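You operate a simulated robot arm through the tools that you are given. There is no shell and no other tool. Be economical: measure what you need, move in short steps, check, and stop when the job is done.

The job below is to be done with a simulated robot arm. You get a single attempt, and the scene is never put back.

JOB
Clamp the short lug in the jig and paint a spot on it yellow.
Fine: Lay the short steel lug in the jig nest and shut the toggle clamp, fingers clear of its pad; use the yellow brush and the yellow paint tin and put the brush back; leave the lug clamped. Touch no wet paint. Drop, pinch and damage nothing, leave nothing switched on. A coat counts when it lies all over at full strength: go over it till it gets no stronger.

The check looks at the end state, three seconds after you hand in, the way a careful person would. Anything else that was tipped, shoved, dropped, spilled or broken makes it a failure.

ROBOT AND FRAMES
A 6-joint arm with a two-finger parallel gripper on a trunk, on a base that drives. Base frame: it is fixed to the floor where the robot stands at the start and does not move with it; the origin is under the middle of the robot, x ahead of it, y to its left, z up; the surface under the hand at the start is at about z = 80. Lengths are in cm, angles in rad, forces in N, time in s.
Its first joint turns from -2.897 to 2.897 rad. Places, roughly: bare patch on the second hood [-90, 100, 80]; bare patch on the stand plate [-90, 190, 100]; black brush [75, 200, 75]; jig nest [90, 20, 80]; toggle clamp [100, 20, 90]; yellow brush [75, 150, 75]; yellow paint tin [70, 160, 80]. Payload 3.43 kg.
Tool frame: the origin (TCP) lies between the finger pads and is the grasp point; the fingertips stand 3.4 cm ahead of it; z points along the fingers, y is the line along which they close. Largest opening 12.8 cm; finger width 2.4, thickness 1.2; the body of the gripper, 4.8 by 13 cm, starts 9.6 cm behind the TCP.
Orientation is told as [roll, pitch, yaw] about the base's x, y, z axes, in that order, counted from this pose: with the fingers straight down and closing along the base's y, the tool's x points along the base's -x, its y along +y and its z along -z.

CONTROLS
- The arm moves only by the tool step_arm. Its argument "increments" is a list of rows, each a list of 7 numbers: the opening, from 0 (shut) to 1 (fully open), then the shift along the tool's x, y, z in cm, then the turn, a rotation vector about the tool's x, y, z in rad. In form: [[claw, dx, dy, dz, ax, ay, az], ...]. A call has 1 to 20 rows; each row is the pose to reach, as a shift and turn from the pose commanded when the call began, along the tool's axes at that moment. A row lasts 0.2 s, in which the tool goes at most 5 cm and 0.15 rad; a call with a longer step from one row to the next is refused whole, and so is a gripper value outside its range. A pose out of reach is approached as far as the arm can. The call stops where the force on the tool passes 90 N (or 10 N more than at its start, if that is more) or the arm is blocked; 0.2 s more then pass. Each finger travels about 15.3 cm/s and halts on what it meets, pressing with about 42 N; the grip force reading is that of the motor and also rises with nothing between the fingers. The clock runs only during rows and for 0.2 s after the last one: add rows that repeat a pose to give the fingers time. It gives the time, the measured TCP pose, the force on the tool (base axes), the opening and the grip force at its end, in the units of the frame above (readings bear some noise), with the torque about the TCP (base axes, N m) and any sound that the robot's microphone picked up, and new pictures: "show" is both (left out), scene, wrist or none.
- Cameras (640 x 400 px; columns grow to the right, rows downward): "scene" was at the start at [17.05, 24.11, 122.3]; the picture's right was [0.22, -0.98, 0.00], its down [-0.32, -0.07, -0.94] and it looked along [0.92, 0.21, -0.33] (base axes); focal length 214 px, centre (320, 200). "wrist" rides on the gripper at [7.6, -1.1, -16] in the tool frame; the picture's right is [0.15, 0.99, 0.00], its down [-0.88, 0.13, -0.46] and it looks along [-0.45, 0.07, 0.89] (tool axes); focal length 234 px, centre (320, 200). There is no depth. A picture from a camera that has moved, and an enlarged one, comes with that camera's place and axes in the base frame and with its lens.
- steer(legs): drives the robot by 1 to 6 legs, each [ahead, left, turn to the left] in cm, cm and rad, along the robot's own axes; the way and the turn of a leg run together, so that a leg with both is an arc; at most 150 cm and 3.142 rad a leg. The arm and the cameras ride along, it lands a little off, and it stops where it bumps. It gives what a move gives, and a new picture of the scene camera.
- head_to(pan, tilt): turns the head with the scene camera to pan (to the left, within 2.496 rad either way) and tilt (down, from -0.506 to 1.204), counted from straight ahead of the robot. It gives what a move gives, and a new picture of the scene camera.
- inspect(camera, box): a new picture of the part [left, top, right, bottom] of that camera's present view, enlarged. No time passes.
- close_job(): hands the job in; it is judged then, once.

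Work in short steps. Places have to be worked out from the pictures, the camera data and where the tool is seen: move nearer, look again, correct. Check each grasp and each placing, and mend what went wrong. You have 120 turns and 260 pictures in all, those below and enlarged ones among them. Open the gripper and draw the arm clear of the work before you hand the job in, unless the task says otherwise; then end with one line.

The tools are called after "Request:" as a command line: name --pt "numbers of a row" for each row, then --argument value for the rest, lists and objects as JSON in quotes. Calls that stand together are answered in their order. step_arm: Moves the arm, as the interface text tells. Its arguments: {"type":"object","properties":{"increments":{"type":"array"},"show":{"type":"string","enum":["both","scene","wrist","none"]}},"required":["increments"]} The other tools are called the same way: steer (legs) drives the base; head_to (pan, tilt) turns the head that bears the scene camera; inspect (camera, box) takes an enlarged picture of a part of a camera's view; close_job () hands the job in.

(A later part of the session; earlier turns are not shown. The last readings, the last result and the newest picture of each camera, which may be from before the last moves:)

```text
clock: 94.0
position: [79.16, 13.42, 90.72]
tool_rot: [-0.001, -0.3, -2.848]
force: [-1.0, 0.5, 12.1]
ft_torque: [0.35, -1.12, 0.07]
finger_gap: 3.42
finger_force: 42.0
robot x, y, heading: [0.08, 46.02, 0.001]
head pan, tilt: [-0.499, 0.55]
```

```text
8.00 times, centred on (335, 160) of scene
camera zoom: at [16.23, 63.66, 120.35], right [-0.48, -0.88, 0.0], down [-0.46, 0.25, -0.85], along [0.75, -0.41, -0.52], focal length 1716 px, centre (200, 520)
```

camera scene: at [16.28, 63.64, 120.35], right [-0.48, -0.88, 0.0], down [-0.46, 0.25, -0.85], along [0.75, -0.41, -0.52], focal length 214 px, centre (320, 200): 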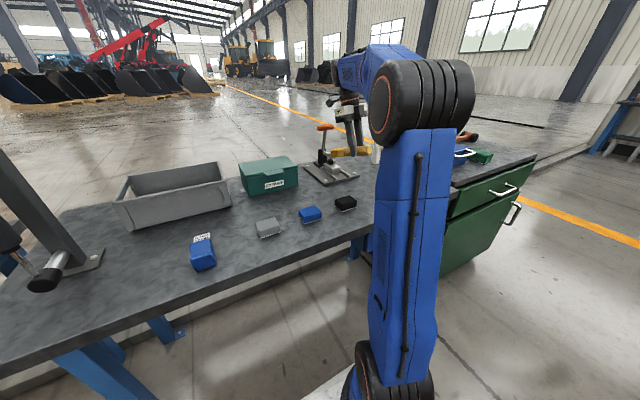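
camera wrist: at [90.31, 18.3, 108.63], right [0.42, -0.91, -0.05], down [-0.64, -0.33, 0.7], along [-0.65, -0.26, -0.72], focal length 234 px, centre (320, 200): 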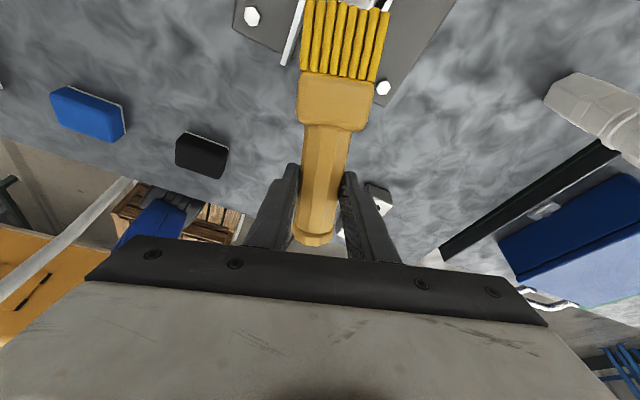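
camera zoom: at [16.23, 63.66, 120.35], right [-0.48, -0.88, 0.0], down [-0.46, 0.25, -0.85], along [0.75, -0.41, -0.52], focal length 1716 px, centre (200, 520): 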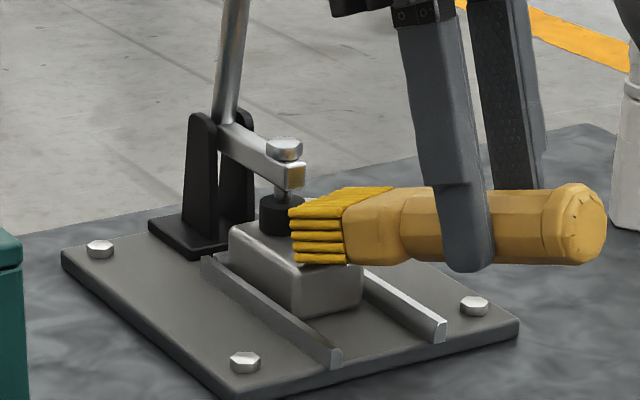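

Contact at 12 N on the lug's near half. I brush back and forth, keeping about 1.5 cm off the pad, then lift to look.

Request:
step_arm --pt "0.1 0.41 0.13 -0.12 0 0 0" --pt "0.1 0.82 0.26 -0.25 0 0 0" --pt "0.1 0.93 -0.12 -0.28 0 0 0" --pt "0.1 0 -0.4 0 0 0 0" --pt "0.1 -0.99 -0.72 0.31 0 0 0" --pt "0.1 -1.21 0.04 0.37 0 0 0" --pt "0.1 -0.2 0.4 0.06 0 0 0" --pt "0.1 0.71 0.64 -0.22 0 0 0" --pt "0.1 0.82 0.26 -0.25 0 0 0" --pt "0.1 0 0 0 0 0 0" --pt "0.1 -1.1 -0.34 0.34 0 0 0" --pt "0.1 0 0 0 0 0 0" --pt "0.1 0.82 0.26 -0.25 0 0 0" --pt "0.1 0 0 0 0 0 0" --pt "0.1 -0.9 0 -3.0 0 0 0" --pt "0.1 -2.5 0 -6.5 0 0 0" --pt "0.1 -6 -1.5 -8 0 0 0" --pt "0.1 -9 -2.5 -8 0 0 0" --pt "0.1 -9 -2.5 -8 0 0 0" --show "none"

Request:
inspect --camera "scene" --box '[305, 135, 365, 185]'

```text
clock: 98.0
position: [72.53, 14.0, 101.14]
tool_rot: [-0.003, -0.303, -2.848]
force: [-0.1, 0.4, -0.9]
ft_torque: [-0.03, 0.05, 0.0]
finger_gap: 3.48
finger_force: 42.4
robot x, y, heading: [0.79, 46.03, -0.001]
head pan, tilt: [-0.499, 0.55]
```

```text
8.00 times, centred on (335, 160) of scene
camera zoom: at [16.28, 63.64, 120.35], right [-0.48, -0.88, 0.0], down [-0.46, 0.25, -0.85], along [0.75, -0.41, -0.52], focal length 1716 px, centre (200, 520)
```

zoom: 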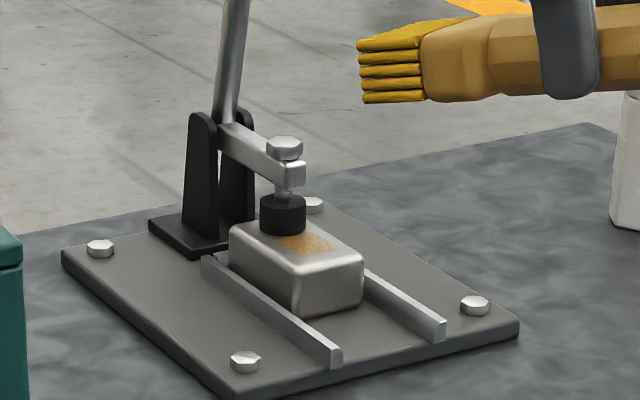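

A faint yellow spot has appeared in front of the pad, with nothing on the clamp. I enlarge it further.

Request:
inspect --camera "scene" --box '[325, 155, 355, 180]'

```text
16.00 times, centred on (340, 168) of scene
camera zoom: at [16.28, 63.64, 120.35], right [-0.48, -0.88, 0.0], down [-0.46, 0.25, -0.85], along [0.75, -0.41, -0.52], focal length 3432 px, centre (0, 720)
```

zoom: 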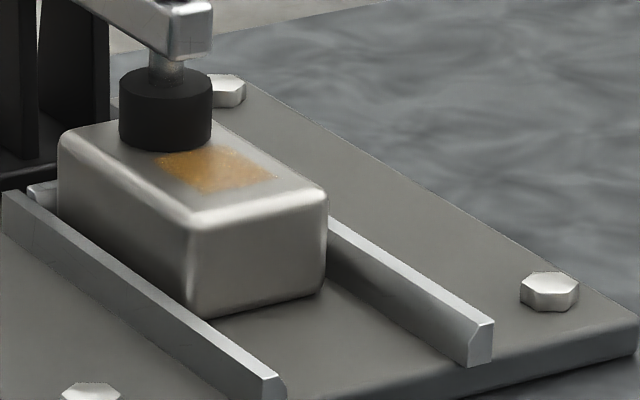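

The spot seems to be a fixed patch about 2.2 cm across, centred at (90.4,16.5), close in front of the pad, and still weak. With a flatter tilt (0.15) the bristles can lie over it without their top edge touching the pad. I go back to a hover.

Request:
step_arm --pt "0.1 2.1 0.7 1.3 0 0.05 0" --pt "0.1 4.3 1.5 2.6 0 0.1 0" --pt "0.1 6.4 2.2 4 0 0.153 0" --pt "0.1 8.57 2.92 5.35 0 0.153 0" --pt "0.1 8.57 2.92 5.35 0 0.153 0" --show "none"

Request:
inspect --camera "scene" --box '[305, 135, 365, 185]'

```text
clock: 99.2
position: [79.65, 13.04, 93.46]
tool_rot: [-0.002, -0.148, -2.85]
force: [-0.3, 0.3, -0.7]
ft_torque: [-0.02, 0.02, 0.0]
finger_gap: 3.43
finger_force: 42.4
robot x, y, heading: [0.21, 45.81, 0.001]
head pan, tilt: [-0.499, 0.55]
```

```text
8.00 times, centred on (335, 160) of scene
camera zoom: at [16.27, 63.64, 120.35], right [-0.48, -0.88, 0.0], down [-0.46, 0.25, -0.85], along [0.75, -0.41, -0.52], focal length 1716 px, centre (200, 520)
```

zoom: 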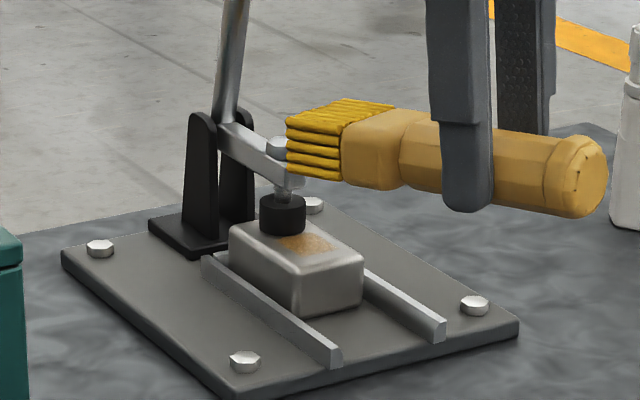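

The bristles are about 3 cm thick and still clear of the clamp arm. I lower straight down to touch here (front edge x≈90.2).

Request:
step_arm --pt "0.1 0.3 0 2 0 0 0" --pt "0.1 0.53 0 3.5 0 0 0" --pt "0.1 0.63 0 4.1 0 0 0" --pt "0.1 0.66 0 4.35 0 0 0" --show "none"

Request:
inspect --camera "scene" --box '[305, 135, 365, 185]'

```text
clock: 100.2
position: [79.56, 13.12, 88.93]
tool_rot: [-0.003, -0.149, -2.848]
force: [-0.7, -0.6, 4.8]
ft_torque: [0.14, -0.44, -0.05]
finger_gap: 3.46
finger_force: 42.3
robot x, y, heading: [0.17, 46.05, -0.001]
head pan, tilt: [-0.499, 0.55]
```

```text
8.00 times, centred on (335, 160) of scene
camera zoom: at [16.26, 63.65, 120.35], right [-0.48, -0.88, 0.0], down [-0.46, 0.25, -0.85], along [0.75, -0.41, -0.52], focal length 1716 px, centre (200, 520)
```

zoom: 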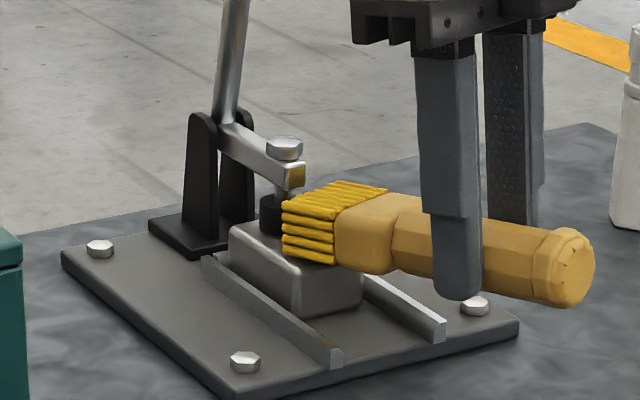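

Light contact. I brush about ±0.5 cm in both directions, pressing a little harder.

Request:
step_arm --pt "0.1 0.02 0 0.12 0 0 0" --pt "0.1 0.49 0.14 0.05 0 0 0" --pt "0.1 0.63 -0.34 0.03 0 0 0" --pt "0.1 0.16 -0.48 0.1 0 0 0" --pt "0.1 -0.55 -0.7 0.21 0 0 0" --pt "0.1 -0.69 -0.2 0.23 0 0 0" --pt "0.1 -0.83 0.26 0.25 0 0 0" --pt "0.1 -0.12 0.48 0.14 0 0 0" --pt "0.1 0.35 0.62 0.07 0 0 0" --pt "0.1 0.49 0.14 0.05 0 0 0" --pt "0.1 -0.69 -0.2 0.23 0 0 0" --pt "0.1 0.02 0 0.12 0 0 0" --pt "0.1 0.49 0.14 0.05 0 0 0" --pt "0.1 -0.69 -0.2 0.23 0 0 0" --pt "0.1 0.02 0 0.12 0 0 0" --pt "0.1 -0.5 0 -2.5 0 0 0" --pt "0.1 -2 -0.6 -5.5 0 0 0" --pt "0.1 -5.5 -1.6 -7.5 0 0 0" --pt "0.1 -9 -2.6 -8 0 0 0" --pt "0.1 -9 -2.6 -8 0 0 0" --show "none"

Request:
inspect --camera "scene" --box '[325, 155, 355, 180]'

```text
clock: 104.3
position: [71.45, 13.49, 98.09]
tool_rot: [-0.003, -0.148, -2.849]
force: [0.3, 0.2, -0.5]
ft_torque: [-0.01, 0.05, -0.03]
finger_gap: 3.44
finger_force: 41.9
robot x, y, heading: [0.41, 46.03, 0.001]
head pan, tilt: [-0.499, 0.55]
```

```text
16.00 times, centred on (340, 168) of scene
camera zoom: at [16.28, 63.64, 120.35], right [-0.48, -0.88, 0.0], down [-0.46, 0.25, -0.85], along [0.75, -0.41, -0.52], focal length 3432 px, centre (0, 720)
```

zoom: 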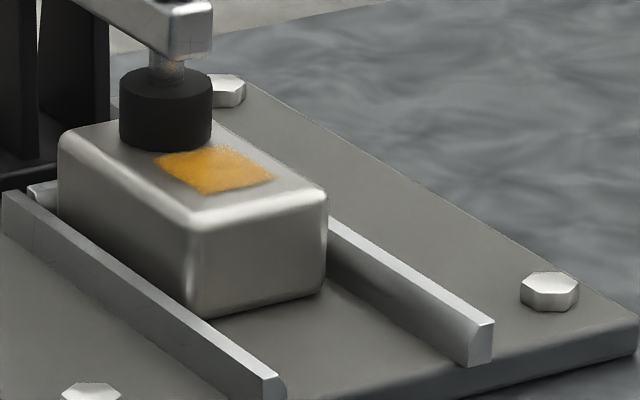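

Much stronger, still a little weaker in places. I go back and repeat the strokes.

Request:
step_arm --pt "0.1 3.5 1 0.5 0 0 0" --pt "0.1 7 2 2.5 0 0 0" --pt "0.1 8.5 2.6 5.5 0 0 0" --pt "0.1 9 2.6 7.6 0 0 0" --pt "0.1 9.02 2.6 8.17 0 0 0" --pt "0.1 9.49 2.74 8.1 0 0 0" --pt "0.1 9.63 2.26 8.07 0 0 0" --pt "0.1 8.92 2.05 8.2 0 0 0" --pt "0.1 8.36 2.3 8.27 0 0 0" --pt "0.1 8.22 2.8 8.27 0 0 0" --pt "0.1 9.0 3.1 8.17 0 0 0" --pt "0.1 9.49 2.74 8.1 0 0 0" --pt "0.1 8.36 2.4 8.27 0 0 0" --pt "0.1 9.49 2.74 8.1 0 0 0" --pt "0.1 8.36 2.4 8.27 0 0 0" --pt "0.1 9.02 2.6 8.17 0 0 0" --pt "0.1 8.5 2.6 5.5 0 0 0" --pt "0.1 6.5 2 1.5 0 0 0" --pt "0.1 3 1 0.2 0 0 0" --pt "0.1 0 0 0 0 0 0" --show "none"

Request:
inspect --camera "scene" --box '[325, 155, 355, 180]'

```text
clock: 108.5
position: [71.34, 13.25, 98.12]
tool_rot: [-0.003, -0.148, -2.849]
force: [0.2, -0.6, -2.6]
ft_torque: [0.01, 0.1, -0.04]
finger_gap: 3.48
finger_force: 41.6
robot x, y, heading: [0.59, 46.17, 0.002]
head pan, tilt: [-0.499, 0.55]
```

```text
16.00 times, centred on (340, 168) of scene
camera zoom: at [16.31, 63.63, 120.34], right [-0.48, -0.88, 0.0], down [-0.46, 0.25, -0.85], along [0.75, -0.41, -0.52], focal length 3432 px, centre (0, 720)
```

zoom: 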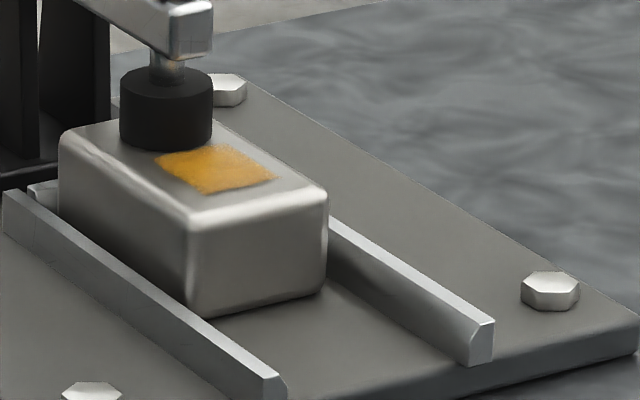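

Slightly stronger again. I do another round with somewhat longer strokes, still short of the pad.

Request:
step_arm --pt "0.1 3.5 1 0.5 0 0 0" --pt "0.1 7 2 2.5 0 0 0" --pt "0.1 8.5 2.6 5.5 0 0 0" --pt "0.1 9 2.6 7.6 0 0 0" --pt "0.1 9.02 2.6 8.2 0 0 0" --pt "0.1 9.68 2.8 8.1 0 0 0" --pt "0.1 9.82 2.3 8.08 0 0 0" --pt "0.1 9.0 2.05 8.2 0 0 0" --pt "0.1 8.36 2.3 8.3 0 0 0" --pt "0.1 8.22 2.8 8.3 0 0 0" --pt "0.1 9.0 3.1 8.2 0 0 0" --pt "0.1 9.6 3.2 8.1 0 0 0" --pt "0.1 9.68 2.8 8.1 0 0 0" --pt "0.1 8.36 2.4 8.3 0 0 0" --pt "0.1 9.68 2.8 8.1 0 0 0" --pt "0.1 9.0 2.6 8.2 0 0 0" --pt "0.1 8.5 2.6 5.5 0 0 0" --pt "0.1 6.5 2 1.5 0 0 0" --pt "0.1 3 1 0.2 0 0 0" --pt "0.1 0 0 0 0 0 0" --show "none"

Request:
inspect --camera "scene" --box '[325, 155, 355, 180]'

Request:
inspect --camera "wrist" --box '[240, 0, 440, 120]'

```text
clock: 112.8
position: [71.56, 13.33, 98.19]
tool_rot: [-0.006, -0.15, -2.849]
force: [0.5, 0.1, -0.6]
ft_torque: [-0.01, 0.07, -0.03]
finger_gap: 3.46
finger_force: 42.1
robot x, y, heading: [0.16, 46.12, -0.0]
head pan, tilt: [-0.499, 0.55]
```

```text
16.00 times, centred on (340, 168) of scene
camera zoom: at [16.31, 63.63, 120.34], right [-0.48, -0.88, 0.0], down [-0.46, 0.25, -0.85], along [0.75, -0.41, -0.52], focal length 3432 px, centre (0, 720)
```

zoom: 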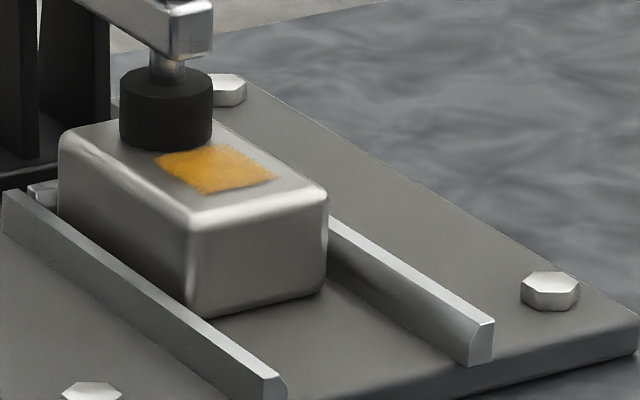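

```text
3.20 times, centred on (340, 60) of wrist
camera zoom: at [80.65, 17.38, 112.89], right [0.42, -0.91, -0.03], down [-0.73, -0.36, 0.58], along [-0.54, -0.23, -0.81], focal length 749 px, centre (256, 648)
```

zoom: 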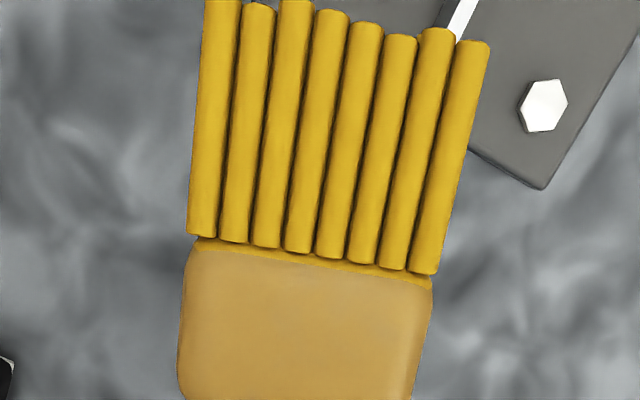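

The wet brush still looks well loaded. I zoom harder on the spot to judge how even it is.

Request:
inspect --camera "scene" --box '[333, 161, 345, 169]'

```text
16.00 times, centred on (339, 165) of scene
camera zoom: at [16.31, 63.63, 120.34], right [-0.48, -0.88, 0.0], down [-0.46, 0.25, -0.85], along [0.75, -0.41, -0.52], focal length 3432 px, centre (16, 760)
```

zoom: 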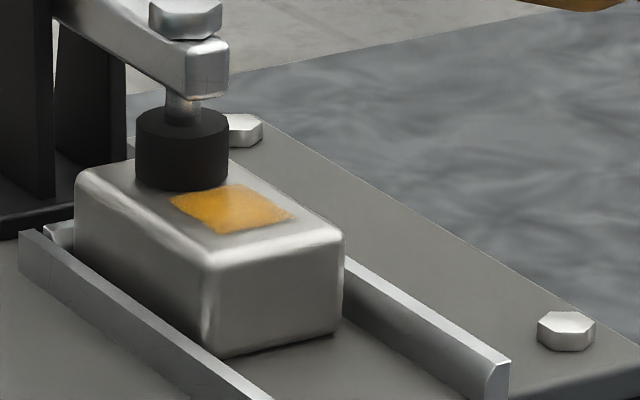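

It looks nearly even, perhaps slightly thin on the right (-y) side. One more round with wider y strokes and a bit more pressure, then compare.

Request:
step_arm --pt "0.1 3.5 1 0.5 0 0 0" --pt "0.1 7 2 2.5 0 0 0" --pt "0.1 8.5 2.6 5.5 0 0 0" --pt "0.1 9 2.6 7.6 0 0 0" --pt "0.1 8.86 3.1 8.3 0 0 0" --pt "0.1 9.4 3.4 8.2 0 0 0" --pt "0.1 9.0 3.5 8.3 0 0 0" --pt "0.1 8.2 3.2 8.4 0 0 0" --pt "0.1 9.4 3.4 8.2 0 0 0" --pt "0.1 9.65 2.8 8.2 0 0 0" --pt "0.1 8.36 2.4 8.4 0 0 0" --pt "0.1 9.65 2.8 8.2 0 0 0" --pt "0.1 9.8 2.1 8.2 0 0 0" --pt "0.1 8.6 1.9 8.35 0 0 0" --pt "0.1 9.7 2.2 8.2 0 0 0" --pt "0.1 9.0 2.6 8.25 0 0 0" --pt "0.1 8.5 2.6 5.5 0 0 0" --pt "0.1 6.5 2 1.5 0 0 0" --pt "0.1 3 1 0.2 0 0 0" --pt "0.1 0 0 0 0 0 0" --show "none"

Request:
inspect --camera "scene" --box '[333, 161, 345, 169]'

```text
clock: 117.0
position: [71.51, 13.08, 97.99]
tool_rot: [-0.006, -0.149, -2.849]
force: [0.3, -1.1, -1.4]
ft_torque: [-0.01, 0.08, 0.02]
finger_gap: 3.46
finger_force: 42.0
robot x, y, heading: [0.43, 45.54, -0.001]
head pan, tilt: [-0.499, 0.55]
```

```text
16.00 times, centred on (339, 165) of scene
camera zoom: at [16.31, 63.63, 120.34], right [-0.48, -0.88, 0.0], down [-0.46, 0.25, -0.85], along [0.75, -0.41, -0.52], focal length 3432 px, centre (16, 760)
```

zoom: 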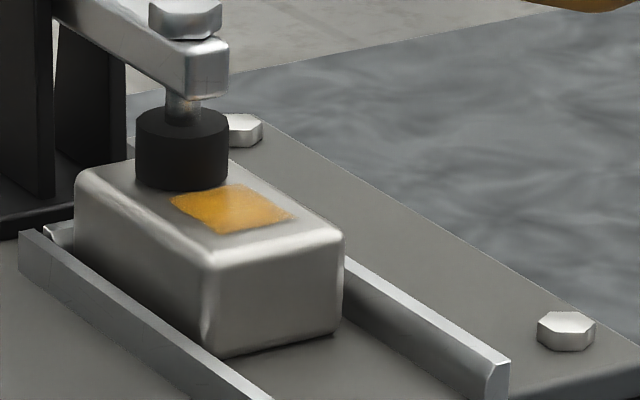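

No visible change from the last pass. To tell thin paint from sheen, I raise the brush and move the robot 30 cm right for a different angle.

Request:
step_arm --pt "0.1 -3 0 -3 0 0 0" --pt "0.1 -6 0 -6 0 0 0" --pt "0.1 -8 0 -9 0 0 0" --pt "0.1 -8 0 -9 0 0 0" --show "none"

Request:
steer --legs '[[0, -30, 0]]'

Request:
head_to --pan -0.1 --tilt 0.6

```text
clock: 118.0
position: [65.39, 11.4, 108.2]
tool_rot: [-0.004, -0.148, -2.849]
force: [-0.1, 0.9, -0.4]
ft_torque: [-0.02, 0.03, 0.01]
finger_gap: 3.43
finger_force: 42.1
robot x, y, heading: [0.19, 45.64, 0.002]
head pan, tilt: [-0.499, 0.55]
```

```text
clock: 120.0
position: [65.62, -18.57, 108.2]
tool_rot: [-0.004, -0.15, -2.845]
force: [0.2, 0.6, -0.6]
ft_torque: [-0.01, 0.04, 0.0]
finger_gap: 3.45
finger_force: 41.5
robot x, y, heading: [0.81, 15.57, -0.0]
head pan, tilt: [-0.499, 0.55]
camera scene: at [16.27, 33.52, 120.35], right [-0.48, -0.88, 0.0], down [-0.46, 0.25, -0.85], along [0.75, -0.41, -0.52], focal length 214 px, centre (320, 200)
```

scene: 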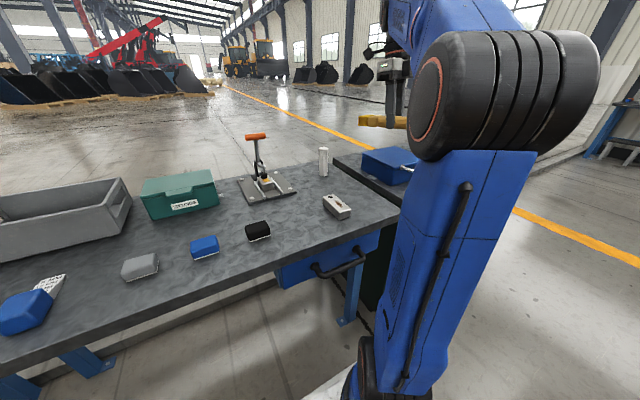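

```text
clock: 120.9
position: [65.61, -18.5, 108.15]
tool_rot: [-0.005, -0.148, -2.844]
force: [0.1, 0.7, -0.7]
ft_torque: [-0.04, 0.01, 0.01]
finger_gap: 3.43
finger_force: 42.2
robot x, y, heading: [0.44, 15.82, 0.003]
head pan, tilt: [-0.099, 0.6]
camera scene: at [17.17, 36.94, 119.9], right [-0.1, -1.0, 0.0], down [-0.56, 0.05, -0.83], along [0.82, -0.08, -0.56], focal length 214 px, centre (320, 200)
```

scene: 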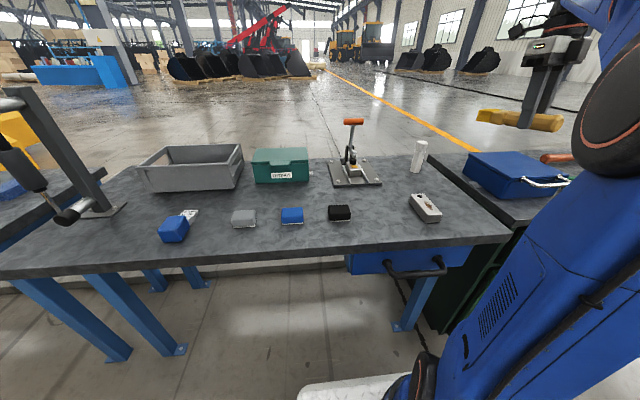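

Now the spot from the front at full zoom.

Request:
inspect --camera "scene" --box '[349, 162, 361, 170]'

```text
16.00 times, centred on (355, 166) of scene
camera zoom: at [17.17, 36.94, 119.9], right [-0.1, -1.0, 0.0], down [-0.56, 0.05, -0.83], along [0.82, -0.08, -0.56], focal length 3432 px, centre (-240, 744)
```

zoom: 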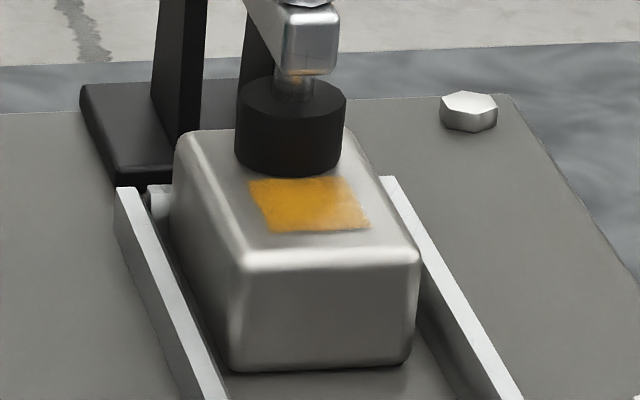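

There is a thin, hazy area at the near right corner of the spot at the same place in both views, so it is not sheen, and passes no longer change it: the brush is likely spent. I fold the arm back and fetch more paint.

Request:
step_arm --pt "0.1 0 -3.6 0.1 -0.019 0 -0.127" --pt "0.1 0 -7.2 0.2 -0.038 0 -0.253" --pt "0.1 0 -10.8 0.3 -0.056 0 -0.38" --pt "0.1 0 -14.4 0.4 -0.075 0 -0.506" --pt "0.1 0 -18 0.5 -0.094 0 -0.633" --pt "0.1 0 -21.7 0.6 -0.113 0 -0.76" --pt "0.1 -0.1 -25.3 0.7 -0.132 0 -0.886" --pt "0.1 -0.2 -29 0.8 -0.15 0 -1.013" --pt "0.1 -0.3 -32.6 0.9 -0.169 0 -1.139" --pt "0.1 -0.35 -36.2 1.1 -0.188 0 -1.266" --pt "0.1 -0.35 -36.2 1.1 -0.188 0 -1.266" --show "none"

Request:
step_arm --pt "0.1 0 0 0 0 -0.12 0" --pt "0.1 0 0 0 0 -0.24 0" --pt "0.1 0 0 0 0 -0.345 0" --pt "0.1 0 0 0 0 -0.345 0" --show "scene"

```text
clock: 123.3
position: [54.28, 16.31, 107.13]
tool_rot: [-0.004, -0.146, -1.566]
force: [-0.3, 0.0, -0.9]
ft_torque: [-0.02, 0.02, -0.02]
finger_gap: 3.46
finger_force: 42.0
robot x, y, heading: [0.52, 15.45, 0.007]
head pan, tilt: [-0.099, 0.6]
```

```text
clock: 124.3
position: [54.63, 15.91, 107.04]
tool_rot: [0.0, -0.486, -1.566]
force: [-0.3, 0.0, -1.1]
ft_torque: [-0.02, 0.01, 0.0]
finger_gap: 3.45
finger_force: 42.0
out of reach, approached as far as the arm can: row 3, 4
robot x, y, heading: [0.56, 15.76, 0.003]
head pan, tilt: [-0.099, 0.6]
camera scene: at [17.16, 36.95, 119.9], right [-0.1, -1.0, 0.0], down [-0.56, 0.05, -0.83], along [0.82, -0.08, -0.56], focal length 214 px, centre (320, 200)
```

scene: 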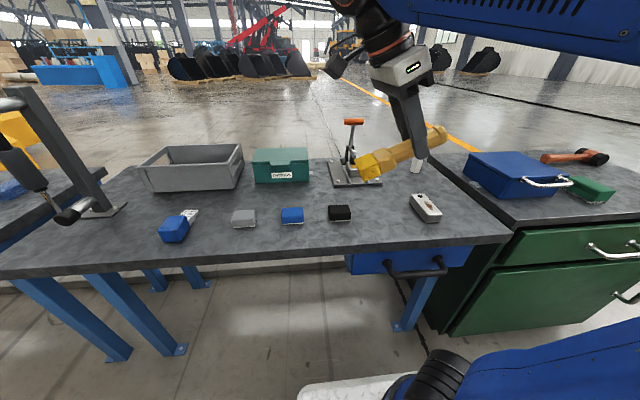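

Folded. I drive back to the paint table.

Request:
steer --legs '[[-10, 0, 0], [0, 133, 0], [12, 0, 0]]'

Request:
head_to --pan 0.0 --tilt 0.6

```text
clock: 132.6
position: [56.36, 149.96, 107.0]
tool_rot: [0.002, -0.487, -1.563]
force: [-0.8, -0.2, -0.6]
ft_torque: [-0.01, 0.04, 0.01]
finger_gap: 3.44
finger_force: 41.6
robot x, y, heading: [2.24, 149.37, 0.003]
head pan, tilt: [-0.099, 0.6]
camera scene: at [18.8, 170.89, 119.89], right [-0.09, -1.0, 0.0], down [-0.56, 0.05, -0.83], along [0.82, -0.08, -0.56], focal length 214 px, centre (320, 200)
```

scene: 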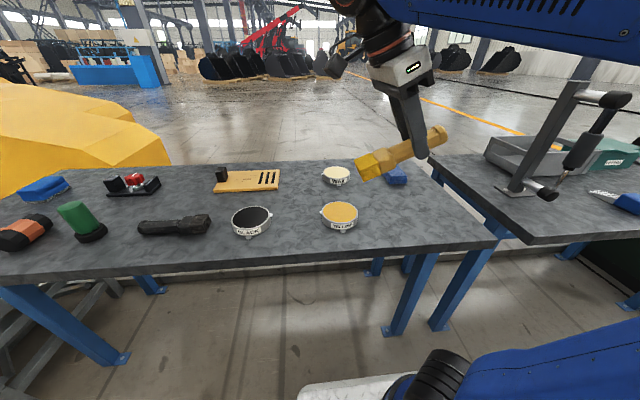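

```text
clock: 133.2
position: [56.12, 149.95, 106.94]
tool_rot: [0.002, -0.486, -1.564]
force: [0.1, -0.2, -1.4]
ft_torque: [-0.01, -0.01, -0.01]
finger_gap: 3.46
finger_force: 42.0
robot x, y, heading: [2.15, 149.8, 0.002]
head pan, tilt: [0.0, 0.6]
camera scene: at [18.84, 171.76, 119.9], right [0.0, -1.0, 0.0], down [-0.56, 0.0, -0.83], along [0.83, 0.0, -0.56], focal length 214 px, centre (320, 200)
```

scene: 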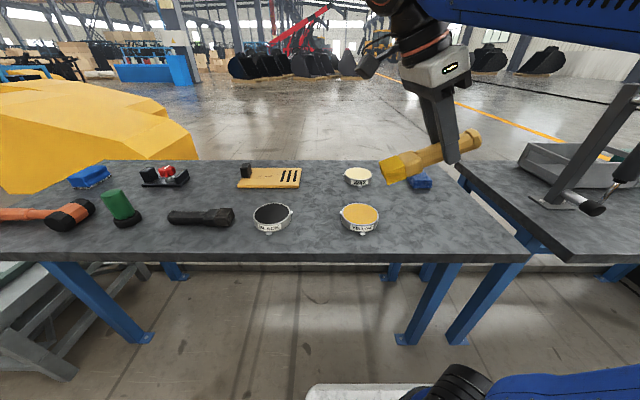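

I return to the hover above the yellow tin, as before the first dip.

Request:
step_arm --pt "0.1 0 3.5 0 0 0 0" --pt "0.1 0 7 0 0 0 0" --pt "0.1 1 10.5 1.5 0 0 0" --pt "0.1 3 10.5 4.5 0 0 0" --pt "0.1 5 10.5 7 0 0 0" --pt "0.1 5.96 10.5 8.6 0 0 0" --pt "0.1 5.96 10.5 8.6 0 0 0" --show "none"

Request:
inspect --camera "wrist" --box '[260, 0, 440, 100]'

Request:
inspect --camera "scene" --box '[310, 130, 440, 240]'

```text
clock: 134.8
position: [66.77, 151.36, 96.77]
tool_rot: [0.003, -0.488, -1.561]
force: [0.2, 0.7, -0.6]
ft_torque: [-0.06, 0.0, 0.01]
finger_gap: 3.46
finger_force: 42.0
robot x, y, heading: [1.98, 150.08, -0.001]
head pan, tilt: [0.0, 0.6]
```

```text
3.56 times, centred on (350, 50) of wrist
camera zoom: at [65.54, 165.58, 107.34], right [0.99, 0.14, -0.07], down [0.13, -0.56, 0.81], along [0.07, -0.81, -0.58], focal length 833 px, centre (213, 733)
```

zoom: 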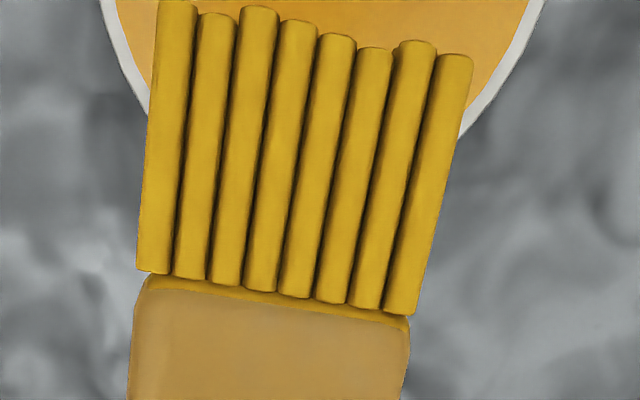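

```text
3.64 times, centred on (375, 185) of scene
camera zoom: at [18.84, 171.77, 119.89], right [0.01, -1.0, 0.0], down [-0.56, 0.0, -0.83], along [0.82, 0.0, -0.57], focal length 780 px, centre (120, 254)
```

zoom: 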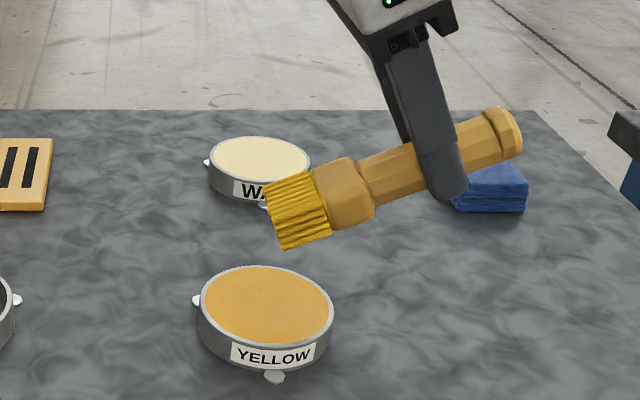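

Centred over the tin. I dip as before, stay a moment, and rise.

Request:
step_arm --pt "0.1 1.5 0 2.6 0 0 0" --pt "0.1 2.4 0 4.2 0 0 0" --pt "0.1 2.89 0 5.0 0 0 0" --pt "0.1 2.92 0 5.1 0 0 0" --pt "0.1 2.92 0.3 5.1 0 0 0" --pt "0.1 2.92 -0.3 5.1 0 0 0" --pt "0.1 2.92 0 5.1 0 0 0" --show "none"

Request:
inspect --camera "wrist" --box '[260, 0, 440, 100]'

```text
clock: 136.4
position: [66.8, 151.63, 90.68]
tool_rot: [0.001, -0.488, -1.565]
force: [-0.2, 0.7, -0.7]
ft_torque: [-0.04, 0.0, -0.01]
finger_gap: 3.44
finger_force: 41.7
robot x, y, heading: [1.85, 149.84, 0.006]
head pan, tilt: [0.0, 0.6]
```

```text
3.56 times, centred on (350, 50) of wrist
camera zoom: at [65.58, 165.83, 101.42], right [0.99, 0.14, -0.07], down [0.13, -0.56, 0.81], along [0.07, -0.81, -0.58], focal length 833 px, centre (213, 733)
```

zoom: 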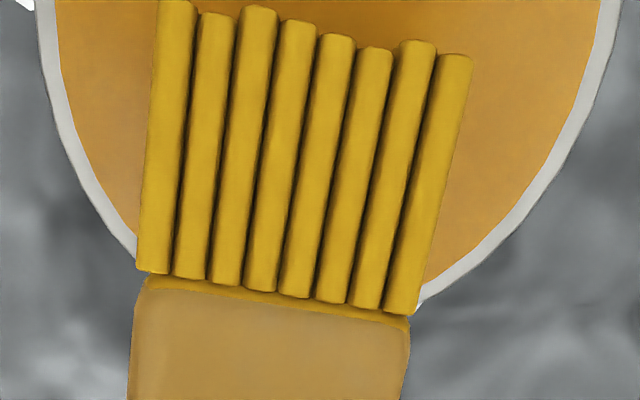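

No contact force this time; the brush has tipped slightly in the grip. I go a bit lower and farther in.

Request:
step_arm --pt "0.1 0.4 0 -0.2 0 0 0" --pt "0.1 0.5 0 0 0 0 0" --pt "0.1 0.6 0 0.2 0 0 0" --pt "0.1 0.65 0 0.35 0 0 0" --show "none"

Request:
inspect --camera "scene" --box '[320, 150, 430, 240]'

```text
clock: 137.4
position: [66.81, 151.97, 90.22]
tool_rot: [0.005, -0.484, -1.563]
force: [-1.6, -0.4, 12.5]
ft_torque: [1.12, 0.19, 0.06]
finger_gap: 3.43
finger_force: 41.9
robot x, y, heading: [2.15, 149.85, 0.004]
head pan, tilt: [0.0, 0.6]
```

```text
4.44 times, centred on (375, 195) of scene
camera zoom: at [18.81, 171.76, 119.9], right [0.01, -1.0, 0.0], down [-0.56, 0.0, -0.83], along [0.83, 0.0, -0.56], focal length 953 px, centre (76, 222)
```

zoom: 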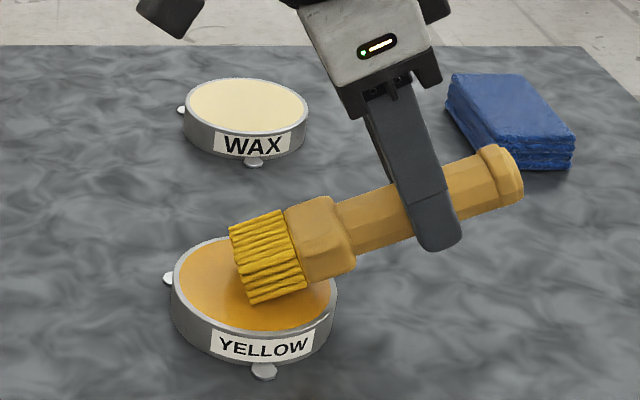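

Contact at the tip (12.5 N), reloaded. I lift, draw in and drive back to the jig.

Request:
step_arm --pt "0.1 -1.2 0 -2.3 0 0 0" --pt "0.1 -2.8 0 -5.3 0 0 0" --pt "0.1 -4.5 0 -8.5 0 0 0" --pt "0.1 -6 -2 -11.5 0 0 0" --pt "0.1 -7 -4.5 -14 0 0 0" --pt "0.1 -7.6 -8 -15 0 0 0" --pt "0.1 -7.8 -11 -15.2 0 0 0" --pt "0.1 -7.8 -11 -15.2 0 0 0" --show "none"

Request:
steer --legs '[[-10, 0, 0], [0, -104, 0], [9, 0, 0]]'

Request:
head_to --pan -0.5 --tilt 0.55

```text
clock: 139.2
position: [56.26, 151.59, 106.29]
tool_rot: [0.003, -0.484, -1.562]
force: [-0.2, -0.2, -1.1]
ft_torque: [-0.04, -0.03, 0.0]
finger_gap: 3.43
finger_force: 41.2
out of reach, approached as far as the arm can: row 7, 8
robot x, y, heading: [2.1, 149.75, 0.005]
head pan, tilt: [0.0, 0.6]
```

```text
clock: 146.1
position: [56.53, 48.86, 106.45]
tool_rot: [0.004, -0.485, -1.546]
force: [0.5, -0.1, -1.0]
ft_torque: [-0.05, -0.02, 0.01]
finger_gap: 3.44
finger_force: 42.1
robot x, y, heading: [2.55, 45.96, 0.021]
head pan, tilt: [0.0, 0.6]
camera scene: at [18.81, 68.41, 119.89], right [0.02, -1.0, 0.0], down [-0.56, -0.01, -0.83], along [0.82, 0.02, -0.56], focal length 214 px, centre (320, 200)
```

scene: 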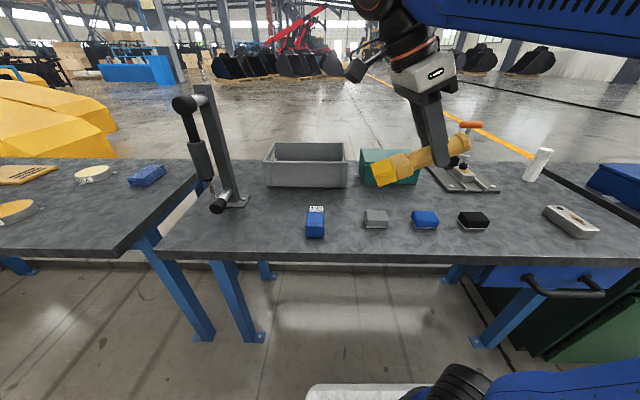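

```text
clock: 147.0
position: [56.54, 48.91, 106.45]
tool_rot: [0.005, -0.485, -1.546]
force: [0.5, -0.3, -1.5]
ft_torque: [0.0, 0.0, 0.05]
finger_gap: 3.44
finger_force: 42.0
robot x, y, heading: [2.25, 46.32, 0.019]
head pan, tilt: [-0.499, 0.55]
camera scene: at [17.95, 64.1, 120.35], right [-0.46, -0.89, 0.0], down [-0.46, 0.24, -0.85], along [0.76, -0.39, -0.52], focal length 214 px, centre (320, 200)
```

scene: 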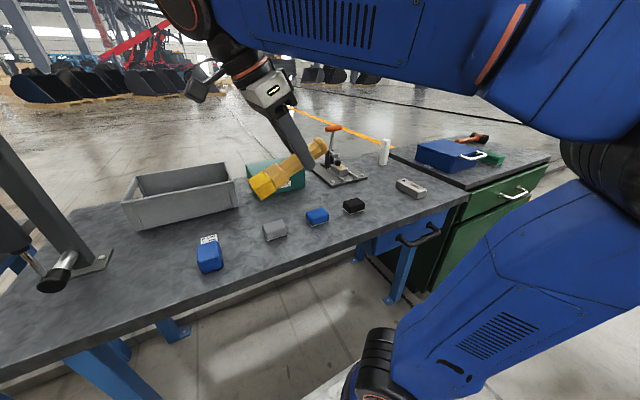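

Now the same transfer to the retreat point in front of the jig, with yaw -2.85.

Request:
step_arm --pt "0.1 -2.4 1.3 1.6 0.051 0 0.096" --pt "0.1 -4.7 2.65 3.4 0.101 0 0.192" --pt "0.1 -7.1 4 5.2 0.152 0 0.289" --pt "0.1 -9.4 5.3 7 0.203 0 0.385" --pt "0.1 -11.8 6.6 8.9 0.253 0 0.481" --pt "0.1 -14.1 8 10.7 0.304 0 0.577" --pt "0.1 -16.5 9.3 12.5 0.355 0 0.673" --pt "0.1 -18.9 10.6 14.3 0.405 0 0.769" --pt "0.1 -21.2 11.9 16.2 0.456 0 0.866" --pt "0.1 -23.6 13.3 18 0.507 0 0.962" --pt "0.1 -26 14.6 19.8 0.557 0 1.058" --pt "0.1 -28.3 15.9 21.7 0.608 0 1.154" --pt "0.1 -28.3 15.9 21.7 0.608 0 1.154" --show "none"

Request:
step_arm --pt "0.1 0 0 0 0 0.12 0" --pt "0.1 0 0 0 0 0.24 0" --pt "0.1 0 0 0 0 0.335 0" --pt "0.1 0 0 0 0 0.335 0" --show "scene"

```text
clock: 149.8
position: [73.33, 14.12, 100.45]
tool_rot: [0.001, -0.481, -2.851]
force: [0.4, -0.4, -0.9]
ft_torque: [0.01, 0.0, -0.01]
finger_gap: 3.43
finger_force: 42.1
robot x, y, heading: [2.21, 46.35, 0.021]
head pan, tilt: [-0.499, 0.55]
```

```text
clock: 150.8
position: [73.44, 14.03, 100.41]
tool_rot: [0.001, -0.146, -2.85]
force: [-0.1, -1.1, -0.8]
ft_torque: [-0.05, 0.06, -0.04]
finger_gap: 3.45
finger_force: 42.0
robot x, y, heading: [2.38, 46.27, 0.027]
head pan, tilt: [-0.499, 0.55]
camera scene: at [17.96, 64.08, 120.35], right [-0.46, -0.89, 0.0], down [-0.46, 0.24, -0.85], along [0.76, -0.39, -0.52], focal length 214 px, centre (320, 200)
```

scene: 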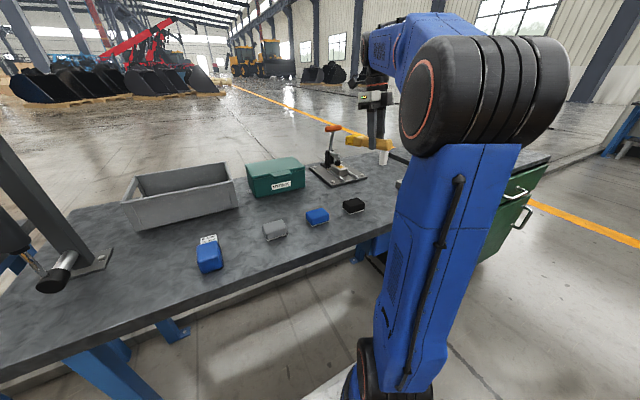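

I move to the hover over the near half, restoring the brush's real tilt, and check the bristle position against the pad.

Request:
step_arm --pt "0.1 1.6 0.7 1.5 0 -0.02 0" --pt "0.1 3.3 1.4 3 0 -0.04 0" --pt "0.1 5 2 4.5 0 -0.055 0" --pt "0.1 6.3 2.74 6.0 0 -0.055 0" --pt "0.1 6.3 2.74 6.0 0 -0.055 0" --show "none"

Request:
inspect --camera "scene" --box '[310, 135, 370, 185]'

Request:
inspect --camera "wrist" --box '[240, 0, 440, 120]'

```text
clock: 152.0
position: [79.27, 13.03, 93.57]
tool_rot: [0.0, -0.202, -2.851]
force: [0.0, 0.7, -0.2]
ft_torque: [0.02, 0.01, 0.0]
finger_gap: 3.45
finger_force: 41.4
robot x, y, heading: [2.42, 45.77, 0.018]
head pan, tilt: [-0.499, 0.55]
```

```text
8.00 times, centred on (340, 160) of scene
camera zoom: at [17.94, 64.09, 120.35], right [-0.46, -0.89, 0.0], down [-0.46, 0.24, -0.85], along [0.76, -0.39, -0.52], focal length 1716 px, centre (160, 520)
```

zoom: 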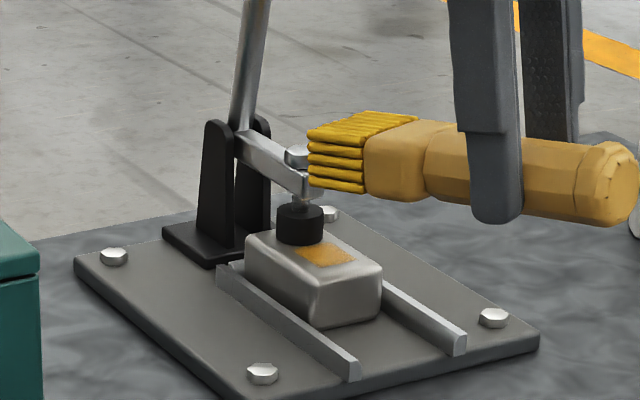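

```text
3.20 times, centred on (340, 60) of wrist
camera zoom: at [89.19, 17.36, 107.81], right [0.42, -0.91, -0.03], down [-0.7, -0.35, 0.62], along [-0.57, -0.24, -0.78], focal length 749 px, centre (256, 648)
```

zoom: 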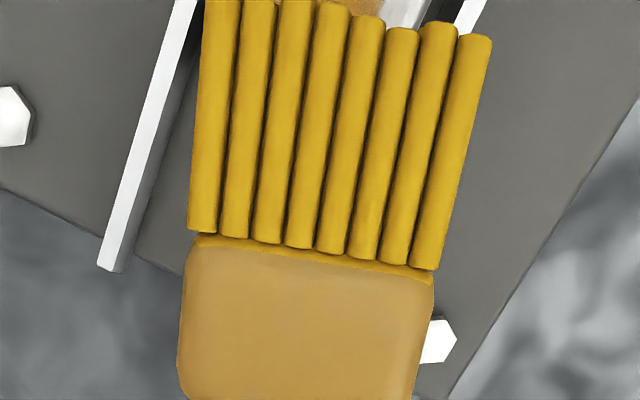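

Geometry matches (front edge x≈89.8, 4.4 cm above). I lower to contact.

Request:
step_arm --pt "0.1 0.4 0 2 0 0 0" --pt "0.1 0.7 0 3.4 0 0 0" --pt "0.1 0.84 0 4.12 0 0 0" --pt "0.1 0.9 0 4.4 0 0 0" --pt "0.1 0.94 0 4.6 0 0 0" --show "none"

```text
clock: 153.2
position: [79.26, 13.04, 89.01]
tool_rot: [0.003, -0.202, -2.851]
force: [-1.7, -1.7, 11.0]
ft_torque: [0.28, -1.19, -0.16]
finger_gap: 3.46
finger_force: 42.0
robot x, y, heading: [2.53, 46.18, 0.019]
head pan, tilt: [-0.499, 0.55]
```

Contact at 11 N. I brush the whole spot again with fresh paint, going more over the near right corner.

Request:
step_arm --pt "0.1 0.94 0.29 -0.1 0 0 0" --pt "0.1 0.77 0.86 -0.06 0 0 0" --pt "0.1 0.09 0.76 0.08 0 0 0" --pt "0.1 -0.85 0.47 0.27 0 0 0" --pt "0.1 0.09 0.76 0.08 0 0 0" --pt "0.1 0.77 0.86 -0.06 0 0 0" --pt "0.1 -0.85 0.47 0.27 0 0 0" --pt "0.1 -0.66 -0.2 0.23 0 0 0" --pt "0.1 0.94 0.29 -0.1 0 0 0" --pt "0.1 1.11 -0.29 -0.12 0 0 0" --pt "0.1 0.17 -0.57 0.07 0 0 0" --pt "0.1 -0.49 -0.78 0.2 0 0 0" --pt "0.1 0.17 -0.57 0.07 0 0 0" --pt "0.1 0.94 0.29 -0.1 0 0 0" --pt "0.1 -0.66 -0.2 0.23 0 0 0" --pt "0.1 -0.6 0 -2.5 0 0 0" --pt "0.1 -2.5 -0.6 -6 0 0 0" --pt "0.1 -5.5 -1.6 -8 0 0 0" --pt "0.1 -9 -2.6 -8.5 0 0 0" --pt "0.1 -9 -2.6 -8.5 0 0 0" --show "none"

Request:
inspect --camera "scene" --box '[336, 160, 348, 168]'

```text
clock: 157.4
position: [71.72, 13.36, 99.05]
tool_rot: [0.001, -0.203, -2.85]
force: [0.8, 0.1, -1.2]
ft_torque: [-0.04, 0.07, -0.01]
finger_gap: 3.44
finger_force: 42.1
robot x, y, heading: [2.35, 45.9, 0.02]
head pan, tilt: [-0.499, 0.55]
```

```text
16.00 times, centred on (342, 164) of scene
camera zoom: at [17.96, 64.08, 120.35], right [-0.46, -0.89, 0.0], down [-0.46, 0.24, -0.85], along [0.76, -0.39, -0.52], focal length 3432 px, centre (-32, 776)
```

zoom: 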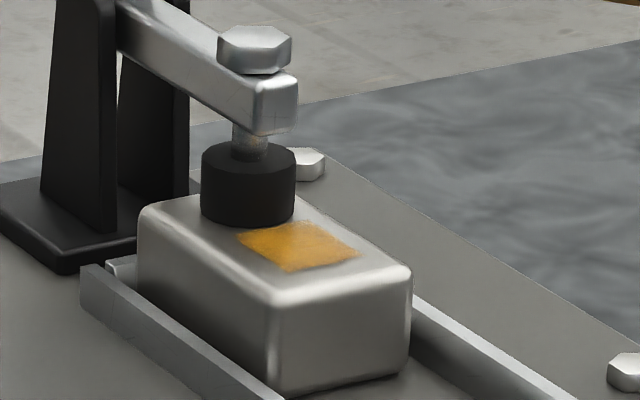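

It looks more even. I go over it once more to be sure it gets no stronger.

Request:
step_arm --pt "0.1 3.5 1 0.5 0 0 0" --pt "0.1 6.7 2 2.7 0 0 0" --pt "0.1 8.4 2.6 6 0 0 0" --pt "0.1 9 2.9 8.4 0 0 0" --pt "0.1 9.09 3.36 8.65 0 0 0" --pt "0.1 9.77 3.46 8.5 0 0 0" --pt "0.1 8.9 3.5 8.65 0 0 0" --pt "0.1 8.15 3.07 8.8 0 0 0" --pt "0.1 9.77 3.46 8.5 0 0 0" --pt "0.1 8.4 2.5 8.75 0 0 0" --pt "0.1 9.94 2.89 8.45 0 0 0" --pt "0.1 8.4 2.5 8.75 0 0 0" --pt "0.1 10.0 2.4 8.45 0 0 0" --pt "0.1 8.5 1.85 8.7 0 0 0" --pt "0.1 9.94 2.6 8.45 0 0 0" --pt "0.1 8.4 2.6 8.75 0 0 0" --pt "0.1 8.4 2.6 6 0 0 0" --pt "0.1 6.5 2 2 0 0 0" --pt "0.1 3 1 0.2 0 0 0" --pt "0.1 0 0 0 0 0 0" --show "none"

Request:
inspect --camera "scene" --box '[336, 160, 348, 168]'

```text
clock: 161.6
position: [71.75, 13.45, 99.04]
tool_rot: [-0.002, -0.203, -2.848]
force: [-0.1, 0.6, -1.1]
ft_torque: [0.02, 0.09, -0.03]
finger_gap: 3.43
finger_force: 41.6
robot x, y, heading: [2.73, 46.41, 0.025]
head pan, tilt: [-0.499, 0.55]
```

```text
16.00 times, centred on (342, 164) of scene
camera zoom: at [17.98, 64.07, 120.34], right [-0.46, -0.89, 0.0], down [-0.46, 0.24, -0.85], along [0.76, -0.39, -0.52], focal length 3432 px, centre (-32, 776)
```

zoom: 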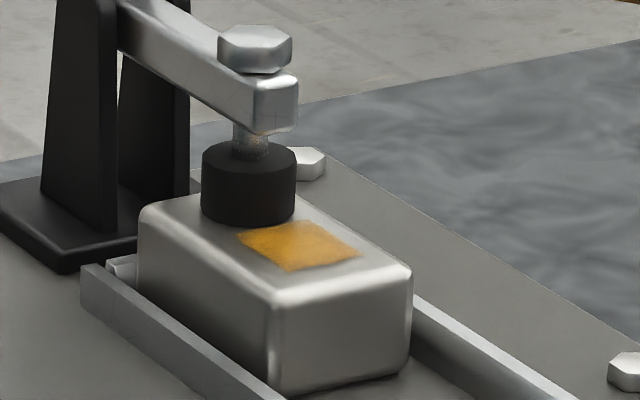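

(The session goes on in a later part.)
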